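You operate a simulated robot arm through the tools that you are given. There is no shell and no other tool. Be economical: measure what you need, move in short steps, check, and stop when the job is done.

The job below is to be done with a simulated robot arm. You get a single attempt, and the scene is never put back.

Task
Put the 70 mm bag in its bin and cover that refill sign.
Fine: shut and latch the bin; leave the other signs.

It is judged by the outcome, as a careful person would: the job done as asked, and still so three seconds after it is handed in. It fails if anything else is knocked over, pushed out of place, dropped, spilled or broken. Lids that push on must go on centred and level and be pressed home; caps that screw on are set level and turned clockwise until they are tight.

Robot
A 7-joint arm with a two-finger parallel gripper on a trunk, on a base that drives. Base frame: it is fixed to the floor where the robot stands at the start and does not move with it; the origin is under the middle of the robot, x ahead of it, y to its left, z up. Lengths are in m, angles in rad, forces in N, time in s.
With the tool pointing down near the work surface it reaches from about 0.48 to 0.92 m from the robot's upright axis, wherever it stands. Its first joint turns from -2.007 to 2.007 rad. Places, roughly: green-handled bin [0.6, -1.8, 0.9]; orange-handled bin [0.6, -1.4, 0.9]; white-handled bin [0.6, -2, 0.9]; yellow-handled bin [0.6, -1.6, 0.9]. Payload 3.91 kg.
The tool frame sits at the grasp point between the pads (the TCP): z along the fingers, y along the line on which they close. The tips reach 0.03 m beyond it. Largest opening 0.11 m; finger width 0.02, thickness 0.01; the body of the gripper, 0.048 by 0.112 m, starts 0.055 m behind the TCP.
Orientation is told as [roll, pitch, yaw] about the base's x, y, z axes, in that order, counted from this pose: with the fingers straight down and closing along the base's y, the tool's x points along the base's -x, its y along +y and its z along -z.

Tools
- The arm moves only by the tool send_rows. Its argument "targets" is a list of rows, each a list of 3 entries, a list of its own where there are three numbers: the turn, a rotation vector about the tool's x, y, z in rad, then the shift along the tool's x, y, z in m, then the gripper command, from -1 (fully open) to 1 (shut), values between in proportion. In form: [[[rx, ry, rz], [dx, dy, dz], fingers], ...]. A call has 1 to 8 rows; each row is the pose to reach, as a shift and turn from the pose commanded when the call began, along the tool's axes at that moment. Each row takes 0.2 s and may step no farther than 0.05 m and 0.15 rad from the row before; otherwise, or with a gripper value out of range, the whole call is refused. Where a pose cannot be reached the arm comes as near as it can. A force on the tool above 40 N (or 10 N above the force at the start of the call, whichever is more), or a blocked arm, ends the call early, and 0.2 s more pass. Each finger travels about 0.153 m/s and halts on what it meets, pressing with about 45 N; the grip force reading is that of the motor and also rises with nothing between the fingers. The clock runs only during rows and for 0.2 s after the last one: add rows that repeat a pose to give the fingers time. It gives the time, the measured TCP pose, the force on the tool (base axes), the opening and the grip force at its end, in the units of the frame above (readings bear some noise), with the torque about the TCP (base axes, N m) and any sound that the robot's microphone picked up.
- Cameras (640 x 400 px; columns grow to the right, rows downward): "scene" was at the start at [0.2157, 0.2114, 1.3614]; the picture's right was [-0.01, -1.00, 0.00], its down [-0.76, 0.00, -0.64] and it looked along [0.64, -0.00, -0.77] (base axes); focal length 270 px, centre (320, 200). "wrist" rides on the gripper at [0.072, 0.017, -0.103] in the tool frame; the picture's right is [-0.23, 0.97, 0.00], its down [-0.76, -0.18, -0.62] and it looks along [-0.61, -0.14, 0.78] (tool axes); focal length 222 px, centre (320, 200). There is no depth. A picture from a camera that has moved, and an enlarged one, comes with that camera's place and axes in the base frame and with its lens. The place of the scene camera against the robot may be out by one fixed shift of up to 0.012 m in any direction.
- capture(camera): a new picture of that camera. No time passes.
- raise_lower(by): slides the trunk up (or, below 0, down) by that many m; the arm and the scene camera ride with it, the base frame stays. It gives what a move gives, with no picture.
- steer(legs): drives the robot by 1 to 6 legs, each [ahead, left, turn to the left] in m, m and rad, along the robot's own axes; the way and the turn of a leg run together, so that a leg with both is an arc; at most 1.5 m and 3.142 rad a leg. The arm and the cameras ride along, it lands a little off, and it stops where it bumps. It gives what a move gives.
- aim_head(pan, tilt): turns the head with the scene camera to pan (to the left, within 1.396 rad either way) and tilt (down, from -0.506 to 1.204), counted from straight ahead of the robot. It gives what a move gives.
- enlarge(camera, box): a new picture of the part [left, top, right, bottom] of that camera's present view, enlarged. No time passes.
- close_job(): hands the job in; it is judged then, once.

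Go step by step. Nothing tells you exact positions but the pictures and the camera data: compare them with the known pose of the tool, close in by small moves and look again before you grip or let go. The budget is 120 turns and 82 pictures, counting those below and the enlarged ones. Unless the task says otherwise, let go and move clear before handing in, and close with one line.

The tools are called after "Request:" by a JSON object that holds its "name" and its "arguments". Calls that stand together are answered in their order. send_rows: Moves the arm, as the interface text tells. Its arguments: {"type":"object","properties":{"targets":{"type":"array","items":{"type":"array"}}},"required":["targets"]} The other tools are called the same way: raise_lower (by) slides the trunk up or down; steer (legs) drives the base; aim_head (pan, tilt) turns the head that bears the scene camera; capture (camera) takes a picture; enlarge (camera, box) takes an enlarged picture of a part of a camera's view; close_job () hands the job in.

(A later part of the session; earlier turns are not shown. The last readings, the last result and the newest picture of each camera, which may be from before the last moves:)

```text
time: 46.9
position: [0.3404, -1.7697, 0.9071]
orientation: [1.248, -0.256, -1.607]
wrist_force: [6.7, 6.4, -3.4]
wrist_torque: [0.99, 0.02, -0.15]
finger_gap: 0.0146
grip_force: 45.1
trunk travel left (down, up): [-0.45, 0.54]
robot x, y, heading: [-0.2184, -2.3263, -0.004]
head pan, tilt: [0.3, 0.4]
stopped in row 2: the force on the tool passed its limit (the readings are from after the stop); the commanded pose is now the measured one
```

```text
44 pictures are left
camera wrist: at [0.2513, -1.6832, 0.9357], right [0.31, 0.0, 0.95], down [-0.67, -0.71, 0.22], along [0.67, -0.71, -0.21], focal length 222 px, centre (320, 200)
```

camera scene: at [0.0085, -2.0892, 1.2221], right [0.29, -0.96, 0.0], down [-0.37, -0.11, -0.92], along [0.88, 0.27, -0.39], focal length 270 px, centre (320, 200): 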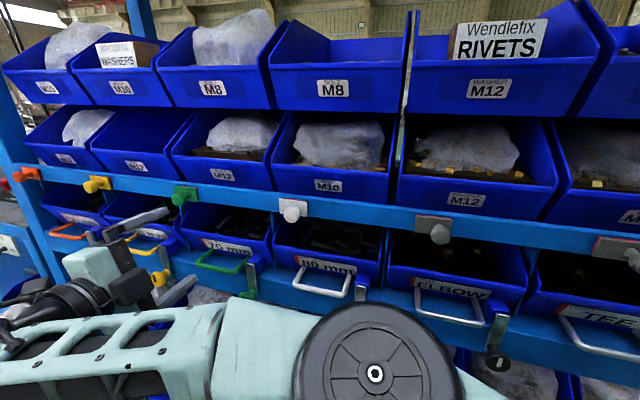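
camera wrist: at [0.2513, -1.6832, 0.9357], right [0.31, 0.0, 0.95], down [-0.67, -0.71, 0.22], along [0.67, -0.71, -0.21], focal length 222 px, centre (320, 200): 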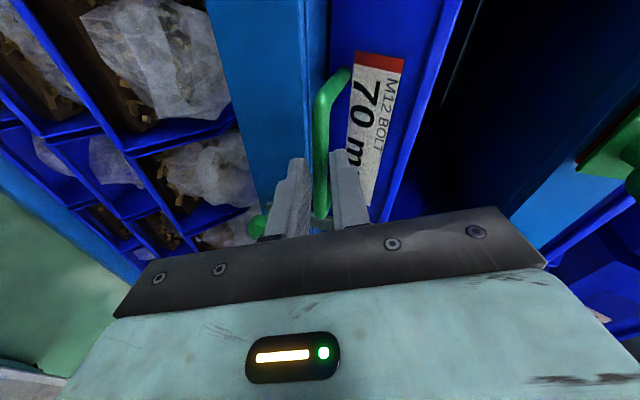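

The bin doesn't budge, so lever-down means latched and shut. The opening above its lip (~8 cm) should let me put the bag in without opening it. Release and back away from the handle.

Request:
{"name": "send_rows", "arguments": {"targets": [[[0, 0, 0], [0, 0, 0], 0.4], [[0, 0, 0], [0, 0, 0], 0.2], [[0, 0, 0], [0, 0, -0.025], 0.2], [[0, 0, 0], [0, 0, -0.06], 0.2]]}}

Request:
{"name": "capture", "arguments": {"camera": "wrist"}}

```text
time: 47.9
position: [0.2841, -1.7645, 0.9256]
orientation: [1.249, -0.259, -1.608]
wrist_force: [-0.2, 0.4, -0.3]
wrist_torque: [0.0, -0.01, -0.04]
finger_gap: 0.0437
grip_force: 0.0
trunk travel left (down, up): [-0.45, 0.54]
robot x, y, heading: [-0.2184, -2.3258, -0.002]
head pan, tilt: [0.3, 0.4]
```

```text
43 pictures are left
camera wrist: at [0.1948, -1.6773, 0.9548], right [0.31, 0.01, 0.95], down [-0.67, -0.7, 0.22], along [0.67, -0.71, -0.21], focal length 222 px, centre (320, 200)
```

wrist: 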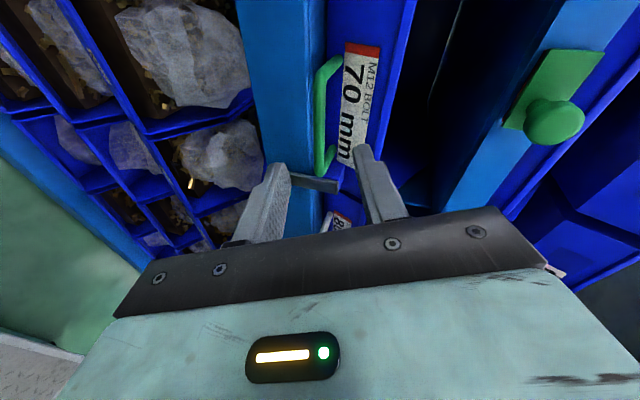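

Now unroll the gripper while backing away a bit.

Request:
{"name": "send_rows", "arguments": {"targets": [[[0, 0, -0.15], [0, 0, -0.01], 0.2], [[0, 0, -0.3], [0, 0, -0.01], 0.2], [[0, 0, -0.45], [0, 0, -0.01], 0.2], [[0, 0, -0.6], [0, 0, -0.01], 0.2], [[0, 0, -0.75], [0, 0, -0.01], 0.2], [[0, 0, -0.9], [0, 0, -0.01], 0.2], [[0, 0, -1.05], [0, 0, -0.01], 0.2], [[0, 0, -1.2], [0, 0, -0.01], 0.2]]}}

Request:
{"name": "send_rows", "arguments": {"targets": [[[0, 0.14, 0], [0, 0, -0.01], 0.2], [[0, 0.28, 0], [0, 0, -0.01], 0.2], [[0, 0.42, 0], [0, 0, -0.01], 0.2], [[0, 0.56, 0], [0, 0, -0.01], 0.2], [[0, 0.7, 0], [0, 0, -0.01], 0.2]]}}

```text
time: 49.7
position: [0.2732, -1.7615, 0.9301]
orientation: [0.291, -1.246, -0.427]
wrist_force: [-0.7, 0.2, 1.3]
wrist_torque: [0.0, -0.02, -0.02]
finger_gap: 0.044
grip_force: 0.0
trunk travel left (down, up): [-0.45, 0.54]
robot x, y, heading: [-0.2197, -2.3276, -0.005]
head pan, tilt: [0.3, 0.4]
```

```text
time: 50.9
position: [0.2639, -1.7937, 0.9267]
orientation: [0.108, -0.561, -0.21]
wrist_force: [-1.1, 1.0, -1.0]
wrist_torque: [-0.03, -0.04, -0.02]
finger_gap: 0.0442
grip_force: 0.1
out of reach, approached as far as the arm can: row 1, 2, 3, 4, 5
trunk travel left (down, up): [-0.45, 0.54]
robot x, y, heading: [-0.2184, -2.3248, -0.002]
head pan, tilt: [0.3, 0.4]
```

Continue restoring the downward tool pose and raise for travel.

Request:
{"name": "raise_lower", "arguments": {"by": 0.2}}

Request:
{"name": "send_rows", "arguments": {"targets": [[[0.02, 0.12, -0.04], [0.01, 0, -0.01], -1], [[0.04, 0.24, -0.08], [0.02, 0, -0.01], -1], [[0.06, 0.36, -0.12], [0.03, 0, -0.02], -1], [[0.08, 0.48, -0.16], [0.03, 0, -0.02], -1], [[0.1, 0.56, -0.2], [0.03, 0, -0.02], -1]]}}

```text
time: 53.1
position: [0.2631, -1.7959, 1.1277]
orientation: [0.113, -0.563, -0.21]
wrist_force: [-0.8, 0.6, 0.1]
wrist_torque: [0.02, 0.01, -0.01]
finger_gap: 0.0441
grip_force: 0.1
trunk travel left (down, up): [-0.65, 0.34]
robot x, y, heading: [-0.2201, -2.3249, -0.004]
head pan, tilt: [0.3, 0.4]
```

```text
time: 54.3
position: [0.2234, -1.8139, 1.1204]
orientation: [-0.045, -0.046, -0.006]
wrist_force: [-0.4, 0.5, 0.9]
wrist_torque: [0.03, 0.02, 0.01]
finger_gap: 0.1103
grip_force: 0.1
out of reach, approached as far as the arm can: row 3, 4, 5
trunk travel left (down, up): [-0.65, 0.34]
robot x, y, heading: [-0.2183, -2.3292, -0.005]
head pan, tilt: [0.3, 0.4]
```

Drive back along the bench to the bags.

Request:
{"name": "steer", "arguments": {"legs": [[0, 1.05, 0], [0, 1.05, 0], [0.1, 0, 0]]}}

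Request:
{"name": "capture", "arguments": {"camera": "wrist"}}

```text
time: 65.6
position: [0.3239, 0.3227, 1.1201]
orientation: [-0.045, -0.048, 0.006]
wrist_force: [0.5, -0.2, 0.8]
wrist_torque: [-0.02, 0.01, 0.01]
finger_gap: 0.1099
grip_force: 0.2
trunk travel left (down, up): [-0.65, 0.34]
robot x, y, heading: [-0.1096, -0.1973, 0.004]
head pan, tilt: [0.3, 0.4]
```

```text
42 pictures are left
camera wrist: at [0.2465, 0.3433, 1.2189], right [0.22, 0.97, -0.03], down [0.73, -0.15, 0.67], along [0.64, -0.17, -0.75], focal length 222 px, centre (320, 200)
```

wrist: 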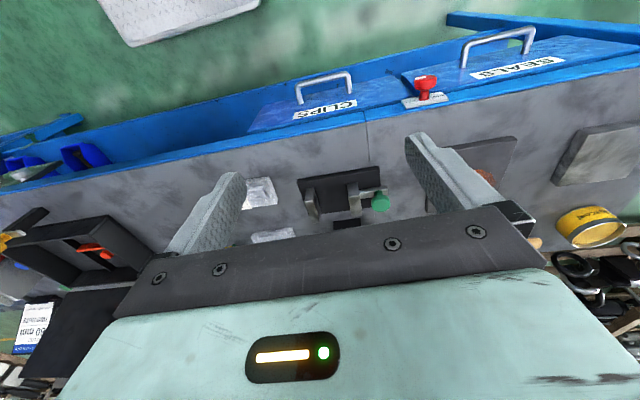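

Request:
{"name": "send_rows", "arguments": {"targets": [[[-0.01, 0.01, 0], [-0.028, -0.028, 0.01], -1], [[-0.02, 0.02, 0], [-0.056, -0.056, 0.02], -1], [[-0.03, 0.03, 0], [-0.084, -0.084, 0.03], -1], [[-0.045, 0.048, 0], [-0.112, -0.112, 0.04], -1], [[-0.045, 0.048, 0], [-0.14, -0.14, 0.05], -1], [[-0.045, 0.048, 0], [-0.165, -0.18, 0.06], -1]]}}

Request:
{"name": "capture", "arguments": {"camera": "wrist"}}

Request:
{"name": "aim_head", "arguments": {"pan": -0.1, "tilt": 0.8}}

Request:
{"name": "capture", "arguments": {"camera": "scene"}}

```text
time: 67.0
position: [0.4933, 0.1402, 1.0771]
orientation: [0.001, 0.002, 0.005]
wrist_force: [-0.5, 0.3, 0.7]
wrist_torque: [-0.05, 0.01, 0.0]
finger_gap: 0.1101
grip_force: 0.0
trunk travel left (down, up): [-0.65, 0.34]
robot x, y, heading: [-0.11, -0.1964, 0.006]
head pan, tilt: [0.3, 0.4]
```

```text
41 pictures are left
camera wrist: at [0.42, 0.1581, 1.18], right [0.22, 0.98, 0.0], down [0.76, -0.17, 0.62], along [0.61, -0.14, -0.78], focal length 222 px, centre (320, 200)
```

wrist: 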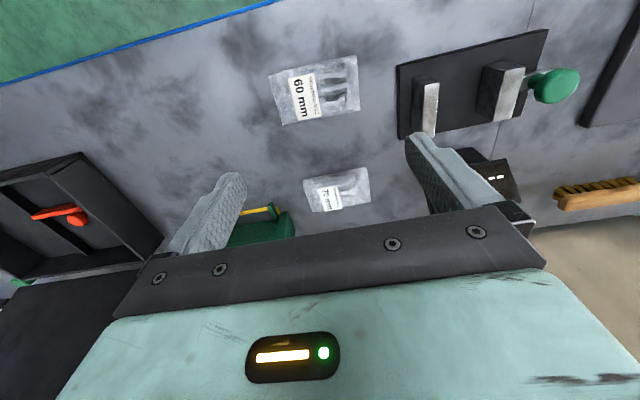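

```text
time: 67.8
position: [0.4931, 0.1411, 1.077]
orientation: [-0.002, -0.001, 0.004]
wrist_force: [0.8, -1.5, 0.0]
wrist_torque: [0.01, 0.02, 0.04]
finger_gap: 0.1099
grip_force: 0.0
trunk travel left (down, up): [-0.65, 0.34]
robot x, y, heading: [-0.1171, -0.197, 0.006]
head pan, tilt: [-0.099, 0.799]
```

```text
40 pictures are left
camera scene: at [0.1048, 0.0092, 1.2921], right [-0.09, -1.0, 0.0], down [-0.71, 0.07, -0.7], along [0.69, -0.06, -0.72], focal length 270 px, centre (320, 200)
```

scene: 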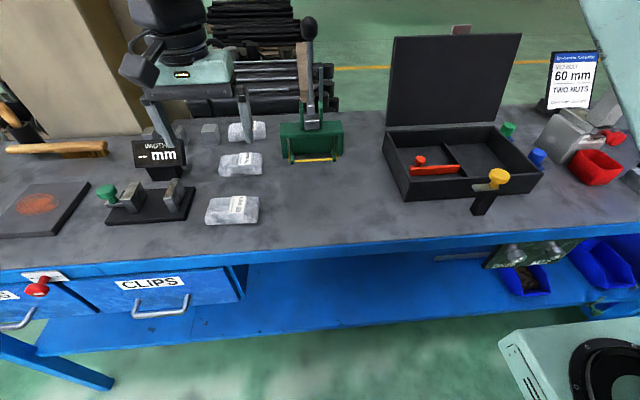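

There is a third bag farther back; I need to read all labels before picking.

Request:
{"name": "enlarge", "arguments": {"camera": "scene", "box": [180, 100, 300, 230]}}

Request:
{"name": "enlarge", "arguments": {"camera": "wrist", "box": [260, 50, 400, 230]}}

```text
3.08 times, centred on (240, 165) of scene
camera zoom: at [0.1048, 0.0092, 1.2921], right [-0.09, -1.0, 0.0], down [-0.71, 0.07, -0.7], along [0.69, -0.06, -0.72], focal length 831 px, centre (566, 308)
```

zoom: 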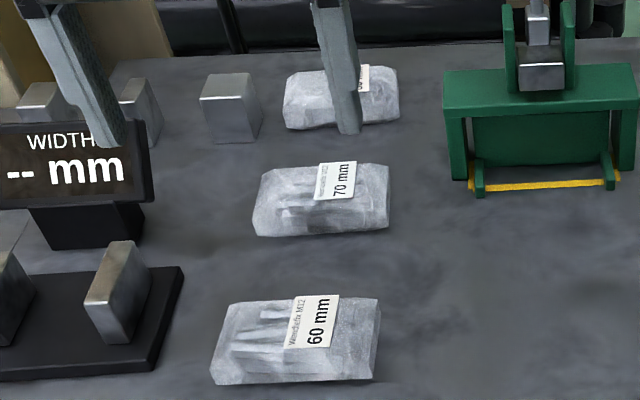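

```text
2.22 times, centred on (330, 140) of wrist
camera zoom: at [0.4202, 0.1581, 1.1804], right [0.22, 0.97, 0.0], down [0.76, -0.17, 0.62], along [0.61, -0.14, -0.78], focal length 494 px, centre (298, 333)
```

zoom: 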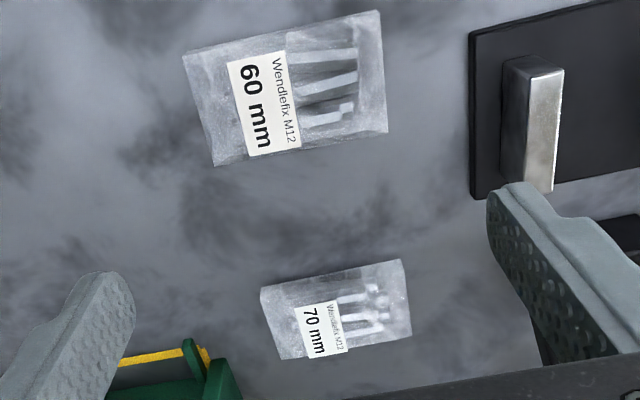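

The 70 mm bag is at ≈(0.632, 0.139), about 0.10 × 0.068 m, axis-aligned. The bin's opening (~7 cm) is too low for it upright, so I plan: pick it up, set it overhanging the bench edge, regrip it flat (pinching its thickness) and slide it in through the slot. First hover above.

Request:
{"name": "send_rows", "arguments": {"targets": [[[0, 0, 0], [-0.045, -0.001, 0.01], -1], [[0, 0, 0], [-0.09, -0.002, 0.02], -1], [[0, 0, 0], [-0.13, -0.002, 0.05], -1], [[0, 0, 0], [-0.139, -0.002, 0.09], -1]]}}

Request:
{"name": "capture", "arguments": {"camera": "wrist"}}

Request:
{"name": "enlarge", "arguments": {"camera": "scene", "box": [160, 60, 320, 240]}}

```text
time: 68.8
position: [0.6311, 0.1384, 0.9873]
orientation: [-0.001, 0.001, 0.003]
wrist_force: [-0.8, 1.2, 0.0]
wrist_torque: [0.02, -0.04, 0.01]
finger_gap: 0.1103
grip_force: 0.1
trunk travel left (down, up): [-0.65, 0.34]
robot x, y, heading: [-0.1111, -0.1979, 0.002]
head pan, tilt: [-0.099, 0.799]
```

```text
37 pictures are left
camera wrist: at [0.5594, 0.1555, 1.0902], right [0.22, 0.97, 0.0], down [0.76, -0.17, 0.62], along [0.61, -0.14, -0.78], focal length 222 px, centre (320, 200)
```

wrist: 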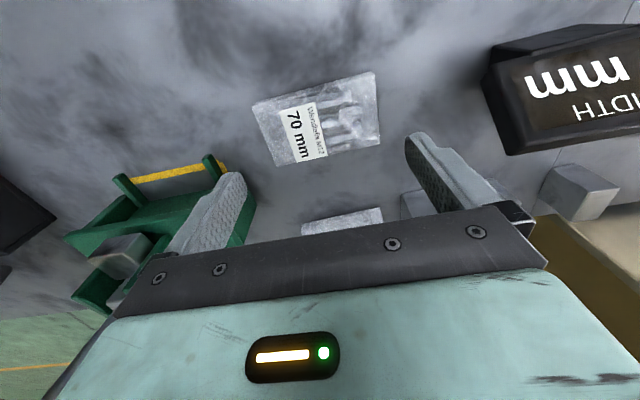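

```text
2.22 times, centred on (240, 150) of scene
camera zoom: at [0.1044, 0.009, 1.2922], right [-0.09, -1.0, 0.0], down [-0.71, 0.07, -0.7], along [0.69, -0.07, -0.72], focal length 600 px, centre (498, 311)
```

zoom: 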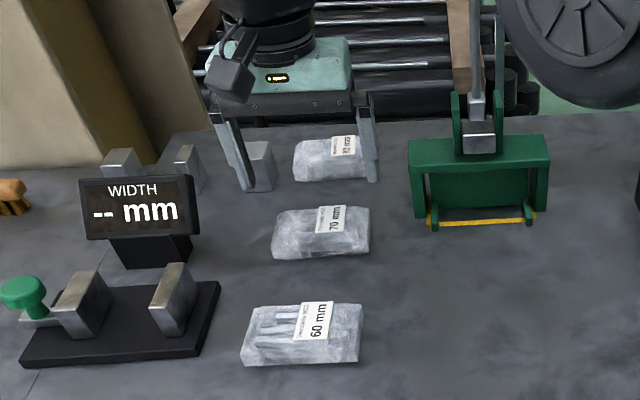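

TCP is centred on the bag in y (0.1384). Descending with open fingers, tips to just above the bench.

Request:
{"name": "enlarge", "arguments": {"camera": "scene", "box": [225, 110, 265, 140]}}

Request:
{"name": "send_rows", "arguments": {"targets": [[[0, 0, 0], [0.001, 0, 0.025], -1], [[0, 0, 0], [0.001, 0, 0.045], -1], [[0, 0, 0], [0.001, 0, 0.058], -1]]}}

Request:
{"name": "capture", "arguments": {"camera": "wrist"}}

```text
13.33 times, centred on (245, 125) of scene
camera zoom: at [0.1044, 0.009, 1.2922], right [-0.09, -1.0, 0.0], down [-0.71, 0.07, -0.7], along [0.69, -0.07, -0.72], focal length 3602 px, centre (1320, 1200)
```

zoom: 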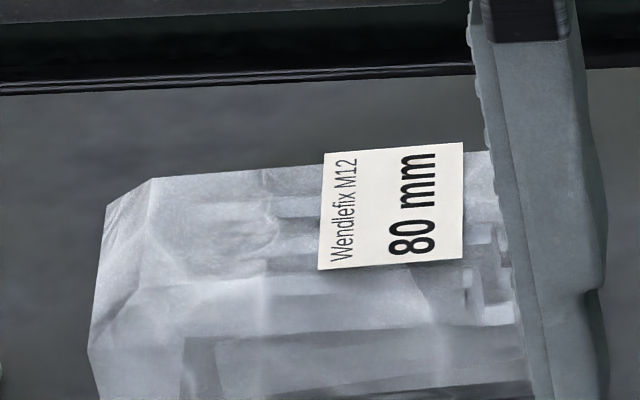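

```text
time: 69.6
position: [0.6293, 0.1385, 0.9299]
orientation: [0.001, 0.001, 0.005]
wrist_force: [0.0, -0.2, 0.6]
wrist_torque: [0.0, -0.03, 0.03]
finger_gap: 0.1097
grip_force: 0.0
trunk travel left (down, up): [-0.65, 0.34]
robot x, y, heading: [-0.114, -0.1921, 0.004]
head pan, tilt: [-0.099, 0.799]
```

```text
34 pictures are left
camera wrist: at [0.5581, 0.1555, 1.0319], right [0.22, 0.97, 0.0], down [0.76, -0.17, 0.62], along [0.61, -0.14, -0.78], focal length 222 px, centre (320, 200)
```

wrist: 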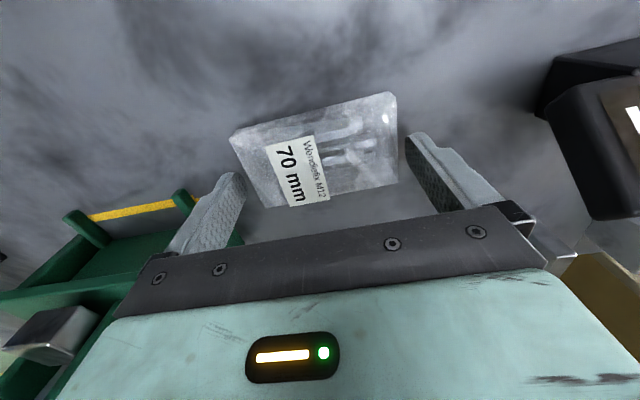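

Request:
{"name": "send_rows", "arguments": {"targets": [[[0, 0, 0], [0, 0, 0.006], -1], [[0, 0, 0], [0, 0, 0.012], -1], [[0, 0, 0], [0, 0, 0.012], -0.8], [[0, 0, 0], [0, 0, 0.012], -0.6], [[0, 0, 0], [0, 0, 0.012], -0.6]]}}

Request:
{"name": "capture", "arguments": {"camera": "wrist"}}

```text
time: 70.8
position: [0.6297, 0.1386, 0.9167]
orientation: [-0.001, 0.001, 0.005]
wrist_force: [0.1, -0.6, -0.3]
wrist_torque: [0.02, 0.01, -0.01]
finger_gap: 0.0962
grip_force: 45.1
trunk travel left (down, up): [-0.65, 0.34]
robot x, y, heading: [-0.1172, -0.1984, 0.007]
head pan, tilt: [-0.099, 0.799]
```

```text
33 pictures are left
camera wrist: at [0.5577, 0.1554, 1.0196], right [0.22, 0.97, 0.0], down [0.76, -0.17, 0.62], along [0.61, -0.14, -0.78], focal length 222 px, centre (320, 200)
```

wrist: 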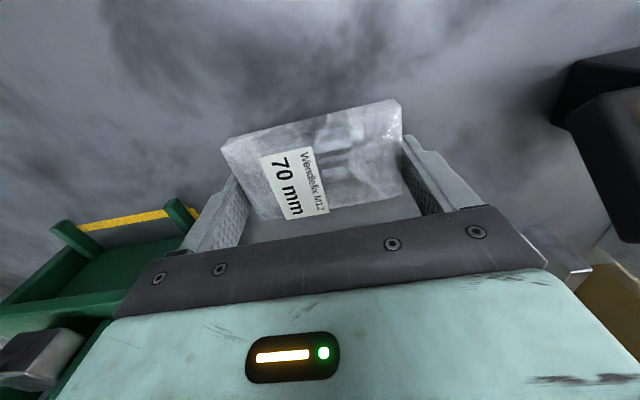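

Gripped at both ends (gap 0.096). Lift and carry toward the free stretch of bench edge.

Request:
{"name": "send_rows", "arguments": {"targets": [[[0, 0, 0], [0, 0, -0.04], -0.5], [[0, 0, 0], [0, 0, -0.08], -0.5], [[0, 0, 0], [0.03, -0.03, -0.1], -0.5], [[0, 0, 0], [0.065, -0.06, -0.1], -0.5], [[0, 0, 0], [0.1, -0.09, -0.1], -0.5], [[0, 0, 0], [0.135, -0.115, -0.1], -0.5], [[0, 0, 0], [0.175, -0.14, -0.1], -0.5], [[0, 0, 0], [0.215, -0.168, -0.1], -0.5]]}}

Request:
{"name": "capture", "arguments": {"camera": "wrist"}}

Request:
{"name": "capture", "arguments": {"camera": "scene"}}

```text
time: 72.6
position: [0.417, -0.0291, 1.0152]
orientation: [0.0, 0.001, 0.004]
wrist_force: [0.2, 0.6, -2.1]
wrist_torque: [0.0, -0.01, -0.01]
finger_gap: 0.096
grip_force: 45.3
trunk travel left (down, up): [-0.65, 0.34]
robot x, y, heading: [-0.1109, -0.1926, 0.003]
head pan, tilt: [-0.099, 0.799]
```

```text
32 pictures are left
camera wrist: at [0.3435, -0.0126, 1.1175], right [0.22, 0.97, 0.0], down [0.76, -0.17, 0.62], along [0.61, -0.14, -0.78], focal length 222 px, centre (320, 200)
```

wrist: 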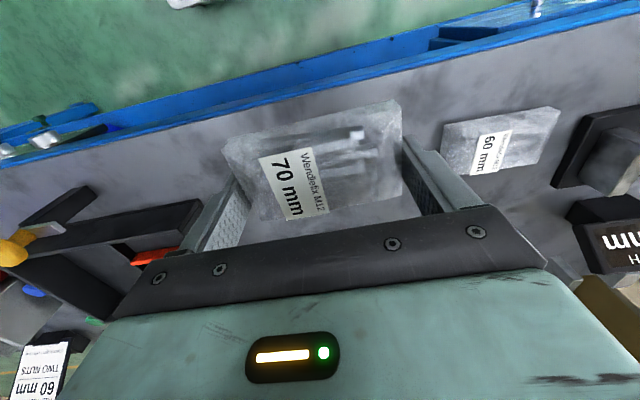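

```text
31 pictures are left
camera scene: at [0.1052, 0.0095, 1.2919], right [-0.09, -1.0, 0.0], down [-0.71, 0.07, -0.7], along [0.69, -0.07, -0.72], focal length 270 px, centre (320, 200)
```

scene: 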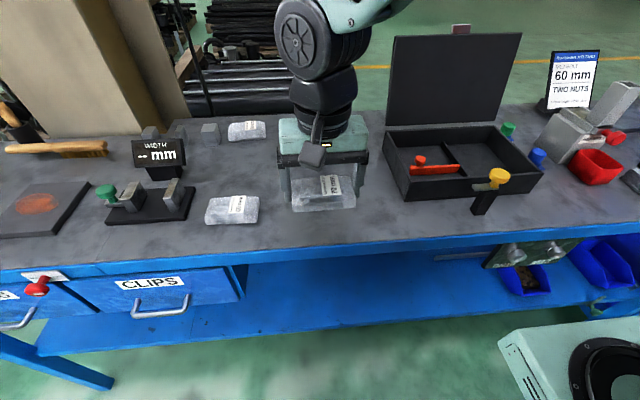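

Bench front face is at x≈0.377. I'll set the bag down with its front edge at x≈0.35 (about 27 mm overhang).

Request:
{"name": "send_rows", "arguments": {"targets": [[[0, 0, 0], [0.035, 0, 0.0], -0.5], [[0, 0, 0], [0.035, 0, 0.04], -0.5], [[0, 0, 0], [0.035, 0, 0.075], -0.5], [[0, 0, 0], [0.035, 0, 0.09], -0.5], [[0, 0, 0], [0.035, 0, 0.0975], -0.5], [[0, 0, 0], [0.035, 0, 0.0975], -0.5]]}}

Request:
{"name": "capture", "arguments": {"camera": "wrist"}}

```text
time: 74.0
position: [0.3788, -0.0303, 0.9185]
orientation: [0.0, 0.001, 0.004]
wrist_force: [0.2, -1.3, -2.3]
wrist_torque: [-0.01, -0.01, -0.04]
finger_gap: 0.096
grip_force: 44.9
trunk travel left (down, up): [-0.65, 0.34]
robot x, y, heading: [-0.1147, -0.1943, 0.001]
head pan, tilt: [-0.099, 0.799]
```

```text
30 pictures are left
camera wrist: at [0.3074, -0.013, 1.0208], right [0.22, 0.97, 0.0], down [0.76, -0.17, 0.62], along [0.61, -0.14, -0.78], focal length 222 px, centre (320, 200)
```

wrist: 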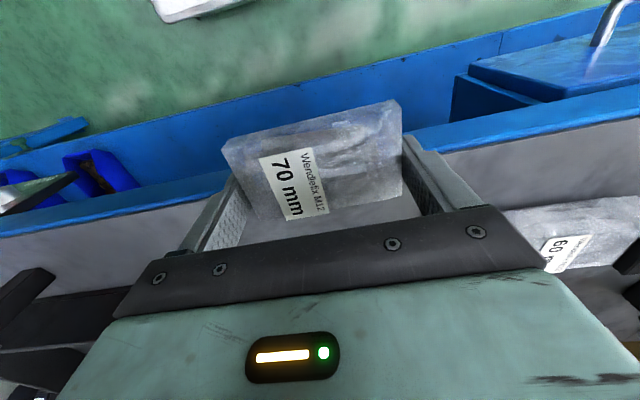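

Overhang margin for the centre of mass would be slim this way. I'll lift and yaw 90° so the bag's long axis points over the edge.

Request:
{"name": "send_rows", "arguments": {"targets": [[[0, 0, 0.0], [0, 0, -0.04], -0.5], [[0, 0, 0.15], [-0.01, 0, -0.07], -0.5], [[0, 0, 0.3], [-0.02, 0, -0.07], -0.5], [[0, 0, 0.45], [-0.03, 0, -0.07], -0.5], [[0, 0, 0.6], [-0.03, 0, -0.07], -0.5], [[0, 0, 0.75], [-0.03, 0, -0.07], -0.5], [[0, 0, 0.9], [-0.03, 0, -0.07], -0.5], [[0, 0, 1.05], [-0.03, 0, -0.07], -0.5]]}}

Request:
{"name": "send_rows", "arguments": {"targets": [[[0, 0, 0.13], [0, 0, 0], -0.5], [[0, 0, 0.26], [0, 0, 0], -0.5], [[0, 0, 0.39], [0, 0, 0], -0.5], [[0, 0, 0.523], [0, 0, 0], -0.5]]}}

Request:
{"name": "capture", "arguments": {"camera": "wrist"}}

```text
time: 75.8
position: [0.4108, -0.0295, 0.9901]
orientation: [-0.001, 0.0, -1.047]
wrist_force: [0.5, -0.4, -1.8]
wrist_torque: [-0.01, 0.02, -0.01]
finger_gap: 0.096
grip_force: 45.2
trunk travel left (down, up): [-0.65, 0.34]
robot x, y, heading: [-0.1097, -0.1967, 0.01]
head pan, tilt: [-0.099, 0.799]
```

```text
time: 76.8
position: [0.4096, -0.0305, 0.9887]
orientation: [-0.002, -0.001, -1.571]
wrist_force: [0.4, 0.4, -2.6]
wrist_torque: [0.02, 0.01, 0.0]
finger_gap: 0.0957
grip_force: 45.1
trunk travel left (down, up): [-0.65, 0.34]
robot x, y, heading: [-0.1143, -0.1983, 0.007]
head pan, tilt: [-0.099, 0.799]
```

```text
29 pictures are left
camera wrist: at [0.4274, 0.0425, 1.0915], right [0.97, -0.23, 0.0], down [-0.18, -0.76, 0.62], along [-0.14, -0.61, -0.78], focal length 222 px, centre (320, 200)
```

wrist: 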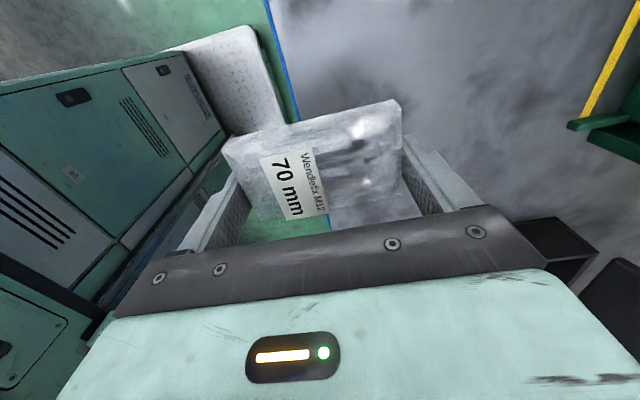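

This view shows the true bench edge at x≈0.391. With TCP at x≈0.412 the bag overhangs ~27 mm with its centre well on the bench. Set it down and release.

Request:
{"name": "send_rows", "arguments": {"targets": [[[0, 0, 0], [0, 0.003, 0.035], -0.5], [[0, 0, 0], [0, 0.003, 0.06], -0.5], [[0, 0, 0], [0, 0.003, 0.071], -0.5], [[0, 0, 0], [0, 0.003, 0.0725], -0.5], [[0, 0, 0], [0, 0.003, 0.0725], -0.8], [[0, 0, 0], [0, 0.003, 0.0725], -1], [[0, 0, 0], [0, 0.003, 0.0725], -1]]}}

Request:
{"name": "capture", "arguments": {"camera": "wrist"}}

```text
time: 78.4
position: [0.4133, -0.032, 0.9164]
orientation: [0.001, 0.0, -1.571]
wrist_force: [0.2, 0.5, 0.3]
wrist_torque: [0.01, -0.02, 0.01]
finger_gap: 0.1099
grip_force: 0.0
trunk travel left (down, up): [-0.65, 0.34]
robot x, y, heading: [-0.1145, -0.197, 0.007]
head pan, tilt: [-0.099, 0.799]
```

```text
28 pictures are left
camera wrist: at [0.4306, 0.0422, 1.019], right [0.97, -0.23, 0.0], down [-0.18, -0.76, 0.62], along [-0.14, -0.61, -0.78], focal length 222 px, centre (320, 200)
```

wrist: 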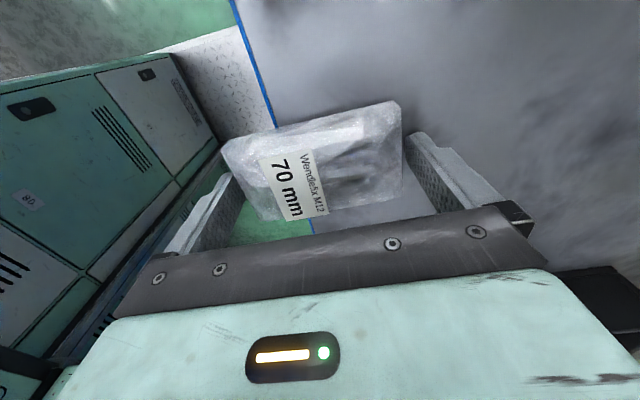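

Bag rests securely. Rise, back the robot off, and reposition for a level approach.

Request:
{"name": "raise_lower", "arguments": {"by": 0.1}}

Request:
{"name": "steer", "arguments": {"legs": [[-0.105, 0, 0], [0, -0.38, 0]]}}

Request:
{"name": "send_rows", "arguments": {"targets": [[[0, 0, 0], [0.045, 0, 0], -1], [[0, 0, 0], [0.09, -0.005, 0], -1], [[0, 0, 0], [0.135, -0.01, 0], -1], [[0, 0, 0], [0.18, -0.015, 0], -1], [[0, 0, 0], [0.225, -0.02, 0], -1], [[0, 0, 0], [0.27, -0.025, 0], -1], [[0, 0, 0], [0.315, -0.025, 0], -1], [[0, 0, 0], [0.36, -0.025, 0], -1]]}}

```text
time: 79.8
position: [0.412, -0.0315, 1.0164]
orientation: [0.001, 0.0, -1.57]
wrist_force: [-0.8, 0.2, -0.6]
wrist_torque: [0.01, 0.0, 0.0]
finger_gap: 0.1099
grip_force: 0.1
trunk travel left (down, up): [-0.75, 0.24]
robot x, y, heading: [-0.1125, -0.1992, 0.004]
head pan, tilt: [-0.099, 0.799]
```

```text
time: 82.9
position: [0.3099, -0.4053, 1.0157]
orientation: [0.0, 0.0, -1.57]
wrist_force: [0.0, -0.1, 0.6]
wrist_torque: [0.01, 0.02, -0.03]
finger_gap: 0.11
grip_force: 0.0
trunk travel left (down, up): [-0.75, 0.24]
robot x, y, heading: [-0.2146, -0.5729, 0.004]
head pan, tilt: [-0.099, 0.799]
```

```text
time: 84.7
position: [0.2863, -0.0463, 1.0168]
orientation: [-0.002, -0.003, -1.57]
wrist_force: [-1.1, 0.9, 0.1]
wrist_torque: [0.05, -0.01, -0.05]
finger_gap: 0.1099
grip_force: 0.1
trunk travel left (down, up): [-0.75, 0.24]
robot x, y, heading: [-0.2176, -0.5674, 0.006]
head pan, tilt: [-0.099, 0.799]
```

Request:
{"name": "send_rows", "arguments": {"targets": [[[-0.15, 0, 0], [0, 0, 0], -1], [[-0.3, 0, 0], [0, 0, 0], -1], [[-0.45, 0, 0], [0, 0, 0], -1], [[-0.6, 0, 0], [0, 0, 0], -1], [[-0.75, 0, 0], [0, 0, 0], -1], [[-0.9, 0, 0], [0, 0, 0], -1], [[-1.05, 0, 0], [0, 0, 0], -1], [[-1.2, 0, 0], [0, 0, 0], -1]]}}

```text
time: 86.5
position: [0.3938, -0.1137, 1.0615]
orientation: [1.139, 0.079, -1.794]
wrist_force: [1.3, -1.9, 0.4]
wrist_torque: [0.02, 0.02, 0.1]
finger_gap: 0.1101
grip_force: 0.0
trunk travel left (down, up): [-0.75, 0.24]
robot x, y, heading: [-0.2175, -0.5714, 0.001]
head pan, tilt: [-0.099, 0.799]
stopped in row 8: the arm was blocked; the commanded pose is now the measured one
```

The arm needs to sit higher relative to the trunk (as before). Move the arm up, then drop the trunk.

Request:
{"name": "send_rows", "arguments": {"targets": [[[0, 0, 0], [0, 0.045, -0.021], -1], [[0, 0, 0], [0, 0.09, -0.042], -1], [[0, 0, 0], [0, 0.135, -0.063], -1], [[0, 0, 0], [0, 0.16, -0.075], -1]]}}

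Request:
{"name": "raise_lower", "arguments": {"by": -0.17}}

Request:
{"name": "capture", "arguments": {"camera": "wrist"}}

```text
time: 87.2
position: [0.4039, -0.1396, 1.0908]
orientation: [1.211, -0.085, -1.818]
wrist_force: [-0.7, -1.1, -0.1]
wrist_torque: [0.0, -0.02, 0.01]
finger_gap: 0.11
grip_force: 0.0
trunk travel left (down, up): [-0.75, 0.24]
robot x, y, heading: [-0.2143, -0.5654, 0.007]
head pan, tilt: [-0.099, 0.799]
stopped in row 3: the arm was blocked; the commanded pose is now the measured one
```

```text
time: 88.7
position: [0.4014, -0.1364, 0.9536]
orientation: [1.229, -0.082, -1.81]
wrist_force: [-20.4, 5.9, 27.0]
wrist_torque: [0.47, 1.09, 0.05]
finger_gap: 0.1009
grip_force: 0.0
trunk travel left (down, up): [-0.603, 0.387]
robot x, y, heading: [-0.2166, -0.5702, 0.01]
head pan, tilt: [-0.099, 0.799]
stopped: the force on the tool passed its limit (the readings are from after the stop); the commanded pose is now the measured one
```

```text
27 pictures are left
camera wrist: at [0.3312, -0.0403, 0.9964], right [0.28, -0.22, 0.93], down [-0.81, -0.58, 0.1], along [0.52, -0.78, -0.34], focal length 222 px, centre (320, 200)
```

wrist: 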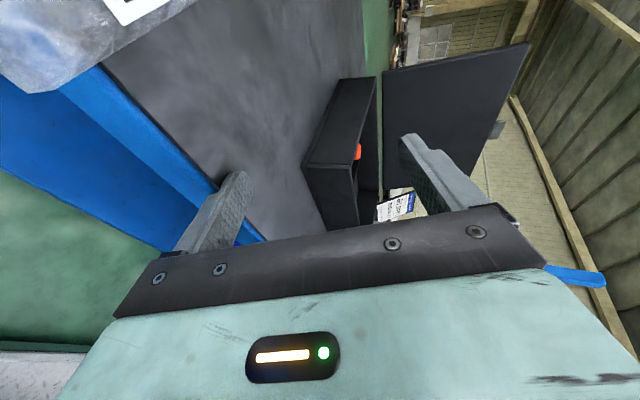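

The lower finger touched the bench (bag untouched). Raise clear, then return the tool toward vertical and raise the arm relative to the trunk first.

Request:
{"name": "raise_lower", "arguments": {"by": 0.12}}

Request:
{"name": "send_rows", "arguments": {"targets": [[[0.15, 0, 0], [0, -0.01, -0.02], -1], [[0.3, 0, 0], [0, -0.01, -0.04], -1], [[0.45, 0, 0], [0, -0.01, -0.06], -1], [[0.6, 0, 0], [0, -0.01, -0.08], -1], [[0.75, 0, 0], [0, -0.01, -0.1], -1], [[0.9, 0, 0], [0, -0.01, -0.11], -1], [[1.05, 0, 0], [0, -0.01, -0.12], -1], [[1.15, 0, 0], [0, -0.01, -0.12], -1]]}}

```text
time: 90.2
position: [0.4023, -0.1376, 1.0703]
orientation: [1.221, -0.084, -1.812]
wrist_force: [-0.4, 0.8, 0.0]
wrist_torque: [-0.01, -0.02, 0.03]
finger_gap: 0.1101
grip_force: 0.0
trunk travel left (down, up): [-0.723, 0.267]
robot x, y, heading: [-0.2192, -0.5702, 0.012]
head pan, tilt: [-0.099, 0.799]
```

```text
time: 92.0
position: [0.2886, -0.1055, 1.1]
orientation: [0.07, -0.084, -1.809]
wrist_force: [0.6, 0.5, 0.3]
wrist_torque: [0.01, 0.0, -0.02]
finger_gap: 0.1099
grip_force: 0.0
trunk travel left (down, up): [-0.723, 0.267]
robot x, y, heading: [-0.2134, -0.5664, 0.008]
head pan, tilt: [-0.099, 0.799]
```

Request:
{"name": "send_rows", "arguments": {"targets": [[[0.02, 0.03, -0.08], [0.02, 0, 0], -1], [[0.05, 0.06, -0.16], [0.04, 0, 0], -1], [[0.07, 0.084, -0.238], [0.06, -0.015, 0], -1]]}}

Request:
{"name": "send_rows", "arguments": {"targets": [[[-0.15, 0, 0], [0, 0, 0], -1], [[-0.3, 0, 0], [0, 0, 0], -1], [[-0.45, 0, 0], [0, 0, 0], -1], [[-0.6, 0, 0], [0, 0, 0], -1], [[-0.75, 0, 0], [0, 0, 0], -1], [[-0.9, 0, 0], [0, 0, 0], -1]]}}

```text
time: 92.8
position: [0.2898, -0.0463, 1.096]
orientation: [-0.011, -0.006, -1.569]
wrist_force: [-0.8, 0.3, 0.2]
wrist_torque: [0.04, -0.03, 0.01]
finger_gap: 0.1098
grip_force: 0.1
trunk travel left (down, up): [-0.723, 0.267]
robot x, y, heading: [-0.2132, -0.5681, 0.007]
head pan, tilt: [-0.099, 0.799]
```

```text
time: 94.4
position: [0.3822, -0.0929, 1.1347]
orientation: [0.875, 0.06, -1.72]
wrist_force: [0.5, -0.8, -0.5]
wrist_torque: [0.04, -0.02, -0.02]
finger_gap: 0.1101
grip_force: 0.0
trunk travel left (down, up): [-0.723, 0.267]
robot x, y, heading: [-0.2174, -0.57, 0.004]
head pan, tilt: [-0.099, 0.799]
stopped in row 6: the arm was blocked; the commanded pose is now the measured one
```

That wrist branch is limited. I'll use the path that worked before: unyaw at vertical, pitch with the hand unrolled, then roll.

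Request:
{"name": "send_rows", "arguments": {"targets": [[[0.15, 0, 0], [0, -0.01, -0.02], -1], [[0.3, 0, 0], [0, -0.01, -0.04], -1], [[0.45, 0, 0], [0, -0.01, -0.06], -1], [[0.6, 0, 0], [0, -0.01, -0.08], -1], [[0.75, 0, 0], [0, -0.01, -0.09], -1], [[0.88, 0, 0], [0, -0.01, -0.1], -1]]}}

Request:
{"name": "send_rows", "arguments": {"targets": [[[0, 0, -0.15], [0, 0, 0], -1], [[0, 0, -0.3], [-0.02, 0, 0], -1], [[0, 0, -0.45], [-0.04, 0, 0], -1], [[0, 0, -0.6], [-0.06, 0, 0], -1], [[0, 0, -0.75], [-0.08, 0, 0], -1], [[0, 0, -0.9], [-0.1, 0, 0], -1], [[0, 0, -1.05], [-0.12, 0, 0], -1], [[0, 0, -1.2], [-0.14, 0, 0], -1]]}}

```text
time: 95.8
position: [0.2953, -0.083, 1.1899]
orientation: [-0.008, 0.059, -1.716]
wrist_force: [0.0, 0.5, 0.4]
wrist_torque: [0.0, -0.01, 0.02]
finger_gap: 0.1097
grip_force: 0.1
trunk travel left (down, up): [-0.723, 0.267]
robot x, y, heading: [-0.2183, -0.5679, 0.007]
head pan, tilt: [-0.099, 0.799]
```

```text
time: 97.6
position: [0.2778, -0.2205, 1.1806]
orientation: [0.055, 0.023, -0.513]
wrist_force: [-0.5, 0.7, 0.1]
wrist_torque: [-0.04, 0.04, 0.02]
finger_gap: 0.1101
grip_force: 0.1
trunk travel left (down, up): [-0.723, 0.267]
robot x, y, heading: [-0.2183, -0.5701, 0.01]
head pan, tilt: [-0.099, 0.799]
```

Request:
{"name": "send_rows", "arguments": {"targets": [[[0, 0, -0.13], [0, 0, 0.02], -1], [[0, 0, -0.26], [0, 0, 0.04], -1], [[0.03, 0, -0.39], [0, 0, 0.06], -1], [[0.05, -0.02, -0.51], [0, 0, 0.07], -1]]}}

Request:
{"name": "send_rows", "arguments": {"targets": [[[0, -0.15, 0], [0, 0, 0], -1], [[0, -0.3, 0], [0, 0, 0], -1], [[0, -0.45, 0], [0, 0, 0], -1], [[0, -0.6, 0], [0, 0, 0], -1], [[0, -0.75, 0], [0, 0, 0], -1]]}}

Request:
{"name": "send_rows", "arguments": {"targets": [[[0, -0.13, 0], [0, 0.03, 0], -1], [[0, -0.26, 0], [0, 0.06, 0], -1], [[0, -0.39, 0], [0, 0.09, 0], -1], [[0, -0.52, 0], [0, 0.12, 0], -1], [[0, -0.6, 0], [0, 0.15, 0], -1]]}}

```text
time: 98.6
position: [0.2765, -0.2169, 1.1116]
orientation: [0.005, -0.011, -0.005]
wrist_force: [-0.2, 0.0, -0.2]
wrist_torque: [0.01, 0.0, 0.02]
finger_gap: 0.1102
grip_force: 0.0
trunk travel left (down, up): [-0.723, 0.267]
robot x, y, heading: [-0.2144, -0.5661, 0.006]
head pan, tilt: [-0.099, 0.799]
```

```text
time: 99.8
position: [0.2885, -0.225, 1.1204]
orientation: [0.029, -0.764, -0.054]
wrist_force: [-0.2, 0.7, 0.2]
wrist_torque: [-0.04, 0.02, -0.01]
finger_gap: 0.1099
grip_force: 0.1
trunk travel left (down, up): [-0.723, 0.267]
robot x, y, heading: [-0.2198, -0.5708, 0.004]
head pan, tilt: [-0.099, 0.799]
```

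```text
time: 100.4
position: [0.3711, -0.2188, 1.1632]
orientation: [0.203, -0.98, -0.357]
wrist_force: [-1.4, 0.2, -0.8]
wrist_torque: [-0.02, -0.04, -0.07]
finger_gap: 0.11
grip_force: 0.0
trunk travel left (down, up): [-0.723, 0.267]
robot x, y, heading: [-0.2185, -0.57, 0.012]
head pan, tilt: [-0.099, 0.799]
stopped in row 3: the arm was blocked; the commanded pose is now the measured one
```

I'll go back to exactly the earlier starting configuration (offset 0.46, 0.15 from the robot) and replay the sequence that worked.

Request:
{"name": "send_rows", "arguments": {"targets": [[[0, 0.13, 0.0], [0, -0.02, -0.02], -1], [[0, 0.26, 0.0], [0, -0.04, -0.04], -1], [[0.0, 0.39, -0.05], [0, -0.06, -0.05], -1], [[0.05, 0.52, -0.1], [0, -0.08, -0.06], -1], [[0.1, 0.65, -0.15], [0, -0.1, -0.06], -1], [[0.15, 0.78, -0.25], [0, -0.12, -0.06], -1], [[0.2, 0.9, -0.32], [0, -0.14, -0.06], -1]]}}

```text
refused: row 6 steps farther than a row can; nothing moved
```

Request:
{"name": "send_rows", "arguments": {"targets": [[[0, 0.13, 0.0], [0, -0.02, -0.02], -1], [[0, 0.26, 0.0], [0, -0.04, -0.04], -1], [[0.0, 0.39, -0.04], [0, -0.06, -0.05], -1], [[0.03, 0.5, -0.08], [0, -0.08, -0.06], -1], [[0.06, 0.61, -0.13], [0, -0.1, -0.06], -1], [[0.1, 0.72, -0.18], [0, -0.12, -0.06], -1], [[0.14, 0.83, -0.23], [0, -0.14, -0.06], -1], [[0.17, 0.92, -0.28], [0, -0.16, -0.06], -1]]}}

```text
time: 102.2
position: [0.2846, -0.3639, 1.1731]
orientation: [-0.182, -0.052, -0.012]
wrist_force: [-0.5, 0.4, 0.3]
wrist_torque: [-0.01, 0.0, 0.02]
finger_gap: 0.1098
grip_force: 0.1
trunk travel left (down, up): [-0.723, 0.267]
robot x, y, heading: [-0.2159, -0.5695, 0.004]
head pan, tilt: [-0.099, 0.799]
```

Request:
{"name": "send_rows", "arguments": {"targets": [[[-0.09, 0.025, 0], [0.01, -0.015, 0.02], -1], [[-0.182, 0.05, 0], [0.02, -0.03, 0.04], -1], [[-0.182, 0.05, 0], [0.043, -0.05, 0.06], -1]]}}

Request:
{"name": "send_rows", "arguments": {"targets": [[[0, -0.15, 0], [0, 0, 0], -1], [[0, -0.3, 0], [0, 0, 0], -1], [[0, -0.45, 0], [0, 0, 0], -1], [[0, -0.6, 0], [0, 0, 0], -1], [[0, -0.75, 0], [0, 0, 0], -1]]}}

Request:
{"name": "send_rows", "arguments": {"targets": [[[0, -0.15, 0], [0, 0.04, 0], -1], [[0, -0.3, 0], [0, 0.08, 0], -1], [[0, -0.45, 0], [0, 0.12, 0], -1], [[0, -0.6, 0], [0, 0.16, 0], -1], [[0, -0.75, 0], [0, 0.2, 0], -1], [[0, -0.8, 0], [0, 0.24, 0], -1]]}}

```text
time: 103.0
position: [0.2452, -0.4213, 1.1217]
orientation: [0.003, -0.004, -0.017]
wrist_force: [0.6, 0.1, -0.1]
wrist_torque: [-0.05, 0.0, 0.01]
finger_gap: 0.1101
grip_force: 0.0
trunk travel left (down, up): [-0.723, 0.267]
robot x, y, heading: [-0.213, -0.573, 0.007]
head pan, tilt: [-0.099, 0.799]
```

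```text
time: 104.2
position: [0.2448, -0.4229, 1.1204]
orientation: [0.006, -0.758, -0.023]
wrist_force: [0.7, 0.2, -0.3]
wrist_torque: [0.05, 0.03, 0.02]
finger_gap: 0.11
grip_force: 0.0
trunk travel left (down, up): [-0.723, 0.267]
robot x, y, heading: [-0.2154, -0.5691, 0.006]
head pan, tilt: [-0.099, 0.799]
```

```text
time: 105.6
position: [0.2582, -0.187, 1.1222]
orientation: [0.226, -1.558, -0.26]
wrist_force: [-0.8, 0.1, 0.5]
wrist_torque: [-0.01, 0.01, 0.04]
finger_gap: 0.1101
grip_force: 0.1
trunk travel left (down, up): [-0.723, 0.267]
robot x, y, heading: [-0.2166, -0.5676, 0.005]
head pan, tilt: [-0.099, 0.799]
```

Horizontal again. Now roll while letting it move left.

Request:
{"name": "send_rows", "arguments": {"targets": [[[0, 0, 0.15], [0, 0.02, 0], -1], [[0, 0, 0.3], [0, 0.04, 0], -1], [[0, 0, 0.45], [0, 0.06, 0.005], -1], [[0, 0, 0.6], [0, 0.08, 0.01], -1], [[0, 0, 0.75], [0, 0.1, 0.015], -1], [[0, 0, 0.9], [0, 0.12, 0.02], -1], [[0, 0, 1.05], [0, 0.14, 0.025], -1], [[0, 0, 1.2], [0, 0.155, 0.03], -1]]}}

Request:
{"name": "send_rows", "arguments": {"targets": [[[0, 0, 0.12], [0, 0, 0], -1], [[0, 0, 0.24], [0, 0, 0], -1], [[0, 0, 0.36], [0, 0, 0], -1]]}}

Request:
{"name": "capture", "arguments": {"camera": "wrist"}}

```text
time: 107.4
position: [0.2836, -0.0297, 1.122]
orientation: [1.554, -0.368, -1.586]
wrist_force: [-0.4, -0.1, 0.3]
wrist_torque: [-0.01, 0.04, 0.02]
finger_gap: 0.1098
grip_force: 0.0
trunk travel left (down, up): [-0.723, 0.267]
robot x, y, heading: [-0.2179, -0.5697, 0.004]
head pan, tilt: [-0.099, 0.799]
```

```text
time: 108.2
position: [0.2926, -0.0044, 1.1644]
orientation: [1.532, -0.203, -1.605]
wrist_force: [2.5, -0.5, -1.3]
wrist_torque: [0.0, -0.06, 0.0]
finger_gap: 0.1099
grip_force: 0.1
out of reach, approached as far as the arm can: row 1, 2, 3
trunk travel left (down, up): [-0.723, 0.267]
robot x, y, heading: [-0.2168, -0.5699, 0.007]
head pan, tilt: [-0.099, 0.799]
```

```text
26 pictures are left
camera wrist: at [0.1928, 0.0745, 1.1692], right [0.04, -0.03, 1.0], down [-0.66, -0.75, 0.0], along [0.75, -0.66, -0.05], focal length 222 px, centre (320, 200)
```

wrist: 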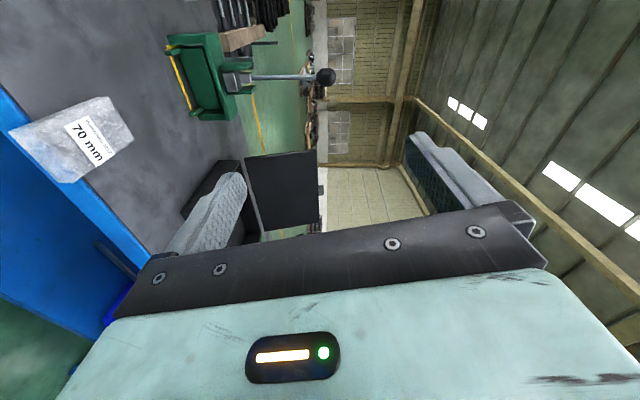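

Good pose, residual roll ~0.2 rad. Try to remove it while moving further left relative to the robot.

Request:
{"name": "send_rows", "arguments": {"targets": [[[0, 0, 0.05], [0.03, 0, 0], -1], [[0, 0, 0.1], [0.06, 0, 0], -1], [[0, 0, 0.15], [0.09, 0, 0], -1], [[0, 0, 0.2], [0.12, 0, 0], -1]]}}

```text
time: 109.2
position: [0.2809, 0.0197, 1.195]
orientation: [1.522, -0.056, -1.607]
wrist_force: [0.9, 0.1, -0.9]
wrist_torque: [0.02, -0.05, -0.05]
finger_gap: 0.1099
grip_force: 0.0
out of reach, approached as far as the arm can: row 1, 2, 3, 4
trunk travel left (down, up): [-0.723, 0.267]
robot x, y, heading: [-0.2165, -0.5703, 0.006]
head pan, tilt: [-0.099, 0.799]
```

Roll nearly level now. Use base and trunk to align: drive right 0.05 and lower to near bag height, staying in front of the bag.

Request:
{"name": "steer", "arguments": {"legs": [[0, -0.051, 0]]}}

Request:
{"name": "raise_lower", "arguments": {"by": -0.29}}

Request:
{"name": "capture", "arguments": {"camera": "wrist"}}

```text
time: 110.1
position: [0.2795, -0.0326, 1.1958]
orientation: [1.527, -0.055, -1.608]
wrist_force: [0.7, 0.4, -0.1]
wrist_torque: [0.0, -0.01, 0.01]
finger_gap: 0.1098
grip_force: 0.1
trunk travel left (down, up): [-0.723, 0.267]
robot x, y, heading: [-0.2165, -0.6214, 0.002]
head pan, tilt: [-0.099, 0.799]
```

```text
time: 113.0
position: [0.2801, -0.0323, 0.9053]
orientation: [1.525, -0.055, -1.606]
wrist_force: [-0.3, -0.3, -0.2]
wrist_torque: [-0.01, -0.03, 0.02]
finger_gap: 0.1101
grip_force: 0.0
trunk travel left (down, up): [-0.433, 0.557]
robot x, y, heading: [-0.2199, -0.6242, 0.004]
head pan, tilt: [-0.099, 0.799]
```

```text
25 pictures are left
camera wrist: at [0.1804, 0.0454, 0.923], right [0.04, -0.17, 0.98], down [-0.66, -0.74, -0.11], along [0.75, -0.64, -0.14], focal length 222 px, centre (320, 200)
```

wrist: 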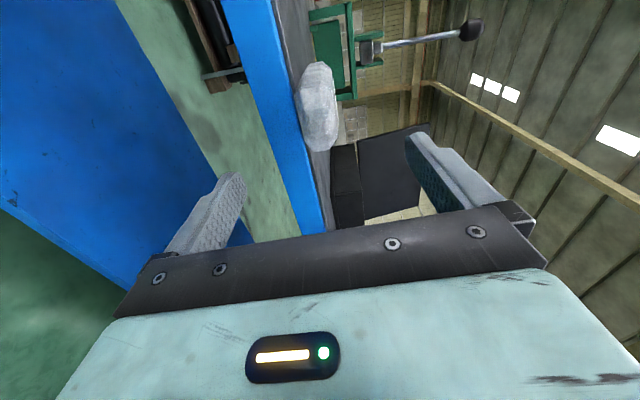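

Bag is ~28 mm thick, mid-height z≈0.901, end at x≈0.364. Advance so the tips overlap it by ~20 mm without touching the bench face, then close.

Request:
{"name": "send_rows", "arguments": {"targets": [[[0, 0, 0], [0.001, 0, 0.03], -0.5], [[0, 0, 0], [0.0025, 0.0005, 0.055], -0.3], [[0, 0, 0], [0.0035, 0.001, 0.07], -0.2], [[0, 0, 0], [0.0035, 0.001, 0.0725], -0.2]]}}

Request:
{"name": "capture", "arguments": {"camera": "wrist"}}

```text
time: 114.0
position: [0.3481, -0.0408, 0.9106]
orientation: [1.526, -0.056, -1.607]
wrist_force: [0.2, 0.3, 0.5]
wrist_torque: [-0.03, 0.0, -0.01]
finger_gap: 0.0657
grip_force: 0.0
out of reach, approached as far as the arm can: row 1, 2, 3, 4
trunk travel left (down, up): [-0.433, 0.557]
robot x, y, heading: [-0.219, -0.6236, 0.003]
head pan, tilt: [-0.099, 0.799]
```

```text
24 pictures are left
camera wrist: at [0.2485, 0.0369, 0.927], right [0.04, -0.17, 0.98], down [-0.66, -0.75, -0.11], along [0.75, -0.64, -0.14], focal length 222 px, centre (320, 200)
```

wrist: 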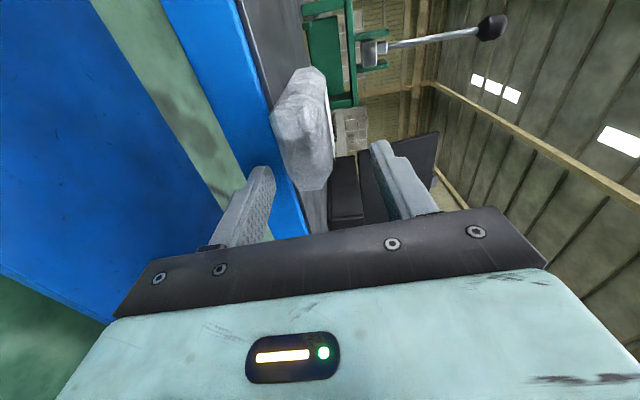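

Fingers are ~2 cm right of the bag's centre and slightly high; adjust with base and trunk, then check.

Request:
{"name": "steer", "arguments": {"legs": [[0, 0.02, 0]]}}

Request:
{"name": "raise_lower", "arguments": {"by": -0.007}}

Request:
{"name": "capture", "arguments": {"camera": "wrist"}}

```text
time: 114.8
position: [0.3474, -0.0208, 0.9106]
orientation: [1.524, -0.054, -1.606]
wrist_force: [0.3, 0.4, -0.2]
wrist_torque: [0.01, 0.01, 0.03]
finger_gap: 0.0661
grip_force: 0.0
trunk travel left (down, up): [-0.433, 0.557]
robot x, y, heading: [-0.2203, -0.6005, 0.008]
head pan, tilt: [-0.099, 0.799]
```

```text
time: 115.4
position: [0.3479, -0.0204, 0.9029]
orientation: [1.525, -0.058, -1.607]
wrist_force: [-0.4, -0.4, -0.8]
wrist_torque: [0.01, -0.03, 0.01]
finger_gap: 0.0662
grip_force: 0.0
trunk travel left (down, up): [-0.426, 0.564]
robot x, y, heading: [-0.2163, -0.599, 0.009]
head pan, tilt: [-0.099, 0.799]
```

```text
23 pictures are left
camera wrist: at [0.2482, 0.0571, 0.9202], right [0.04, -0.17, 0.98], down [-0.66, -0.75, -0.11], along [0.75, -0.64, -0.14], focal length 222 px, centre (320, 200)
```

wrist: 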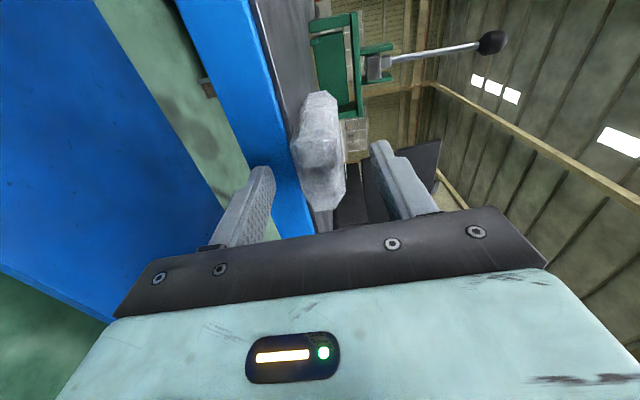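

Well centred now. Nudge in 4 mm and close on the bag's end.

Request:
{"name": "send_rows", "arguments": {"targets": [[[0, 0, 0], [0, 0, 0.004], -0.2], [[0, 0, 0], [0, 0, 0.004], 0.2], [[0, 0, 0], [0, 0, 0.004], 0.5], [[0, 0, 0], [0, 0, 0.004], 0.8], [[0, 0, 0], [0, 0, 0.004], 0.8]]}}

Request:
{"name": "capture", "arguments": {"camera": "wrist"}}

```text
time: 116.6
position: [0.3508, -0.0213, 0.9035]
orientation: [1.525, -0.056, -1.607]
wrist_force: [0.6, 0.2, -0.1]
wrist_torque: [0.04, -0.03, 0.06]
finger_gap: 0.0315
grip_force: 45.1
trunk travel left (down, up): [-0.426, 0.564]
robot x, y, heading: [-0.2163, -0.6009, 0.004]
head pan, tilt: [-0.099, 0.799]
```

```text
22 pictures are left
camera wrist: at [0.2517, 0.0566, 0.9206], right [0.04, -0.17, 0.98], down [-0.66, -0.75, -0.11], along [0.75, -0.64, -0.14], focal length 222 px, centre (320, 200)
```

wrist: 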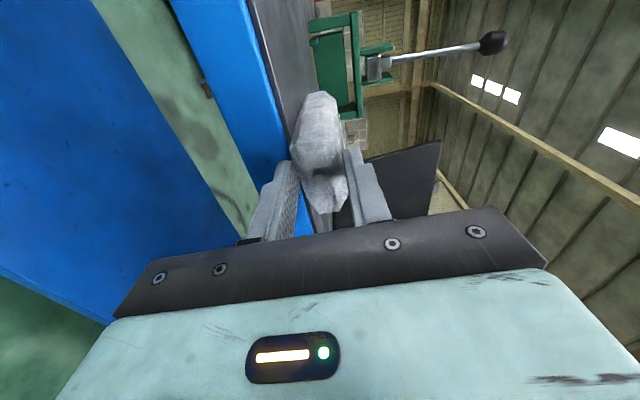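

Firmly gripped (gap 31 mm). Lift with the trunk.

Request:
{"name": "raise_lower", "arguments": {"by": 0.08}}

Request:
{"name": "capture", "arguments": {"camera": "wrist"}}

```text
time: 117.8
position: [0.3517, -0.0212, 0.9836]
orientation: [1.526, -0.056, -1.605]
wrist_force: [0.2, -0.7, -1.7]
wrist_torque: [0.02, 0.12, -0.03]
finger_gap: 0.0314
grip_force: 44.8
trunk travel left (down, up): [-0.506, 0.484]
robot x, y, heading: [-0.2153, -0.6018, 0.001]
head pan, tilt: [-0.099, 0.799]
```

```text
21 pictures are left
camera wrist: at [0.2518, 0.0566, 1.0005], right [0.04, -0.17, 0.98], down [-0.66, -0.75, -0.11], along [0.75, -0.64, -0.14], focal length 222 px, centre (320, 200)
```

wrist: 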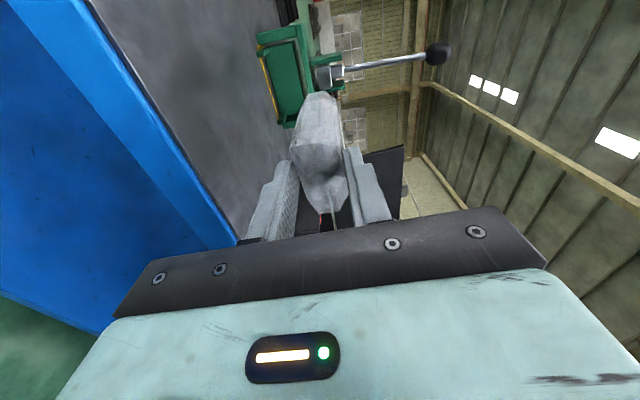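

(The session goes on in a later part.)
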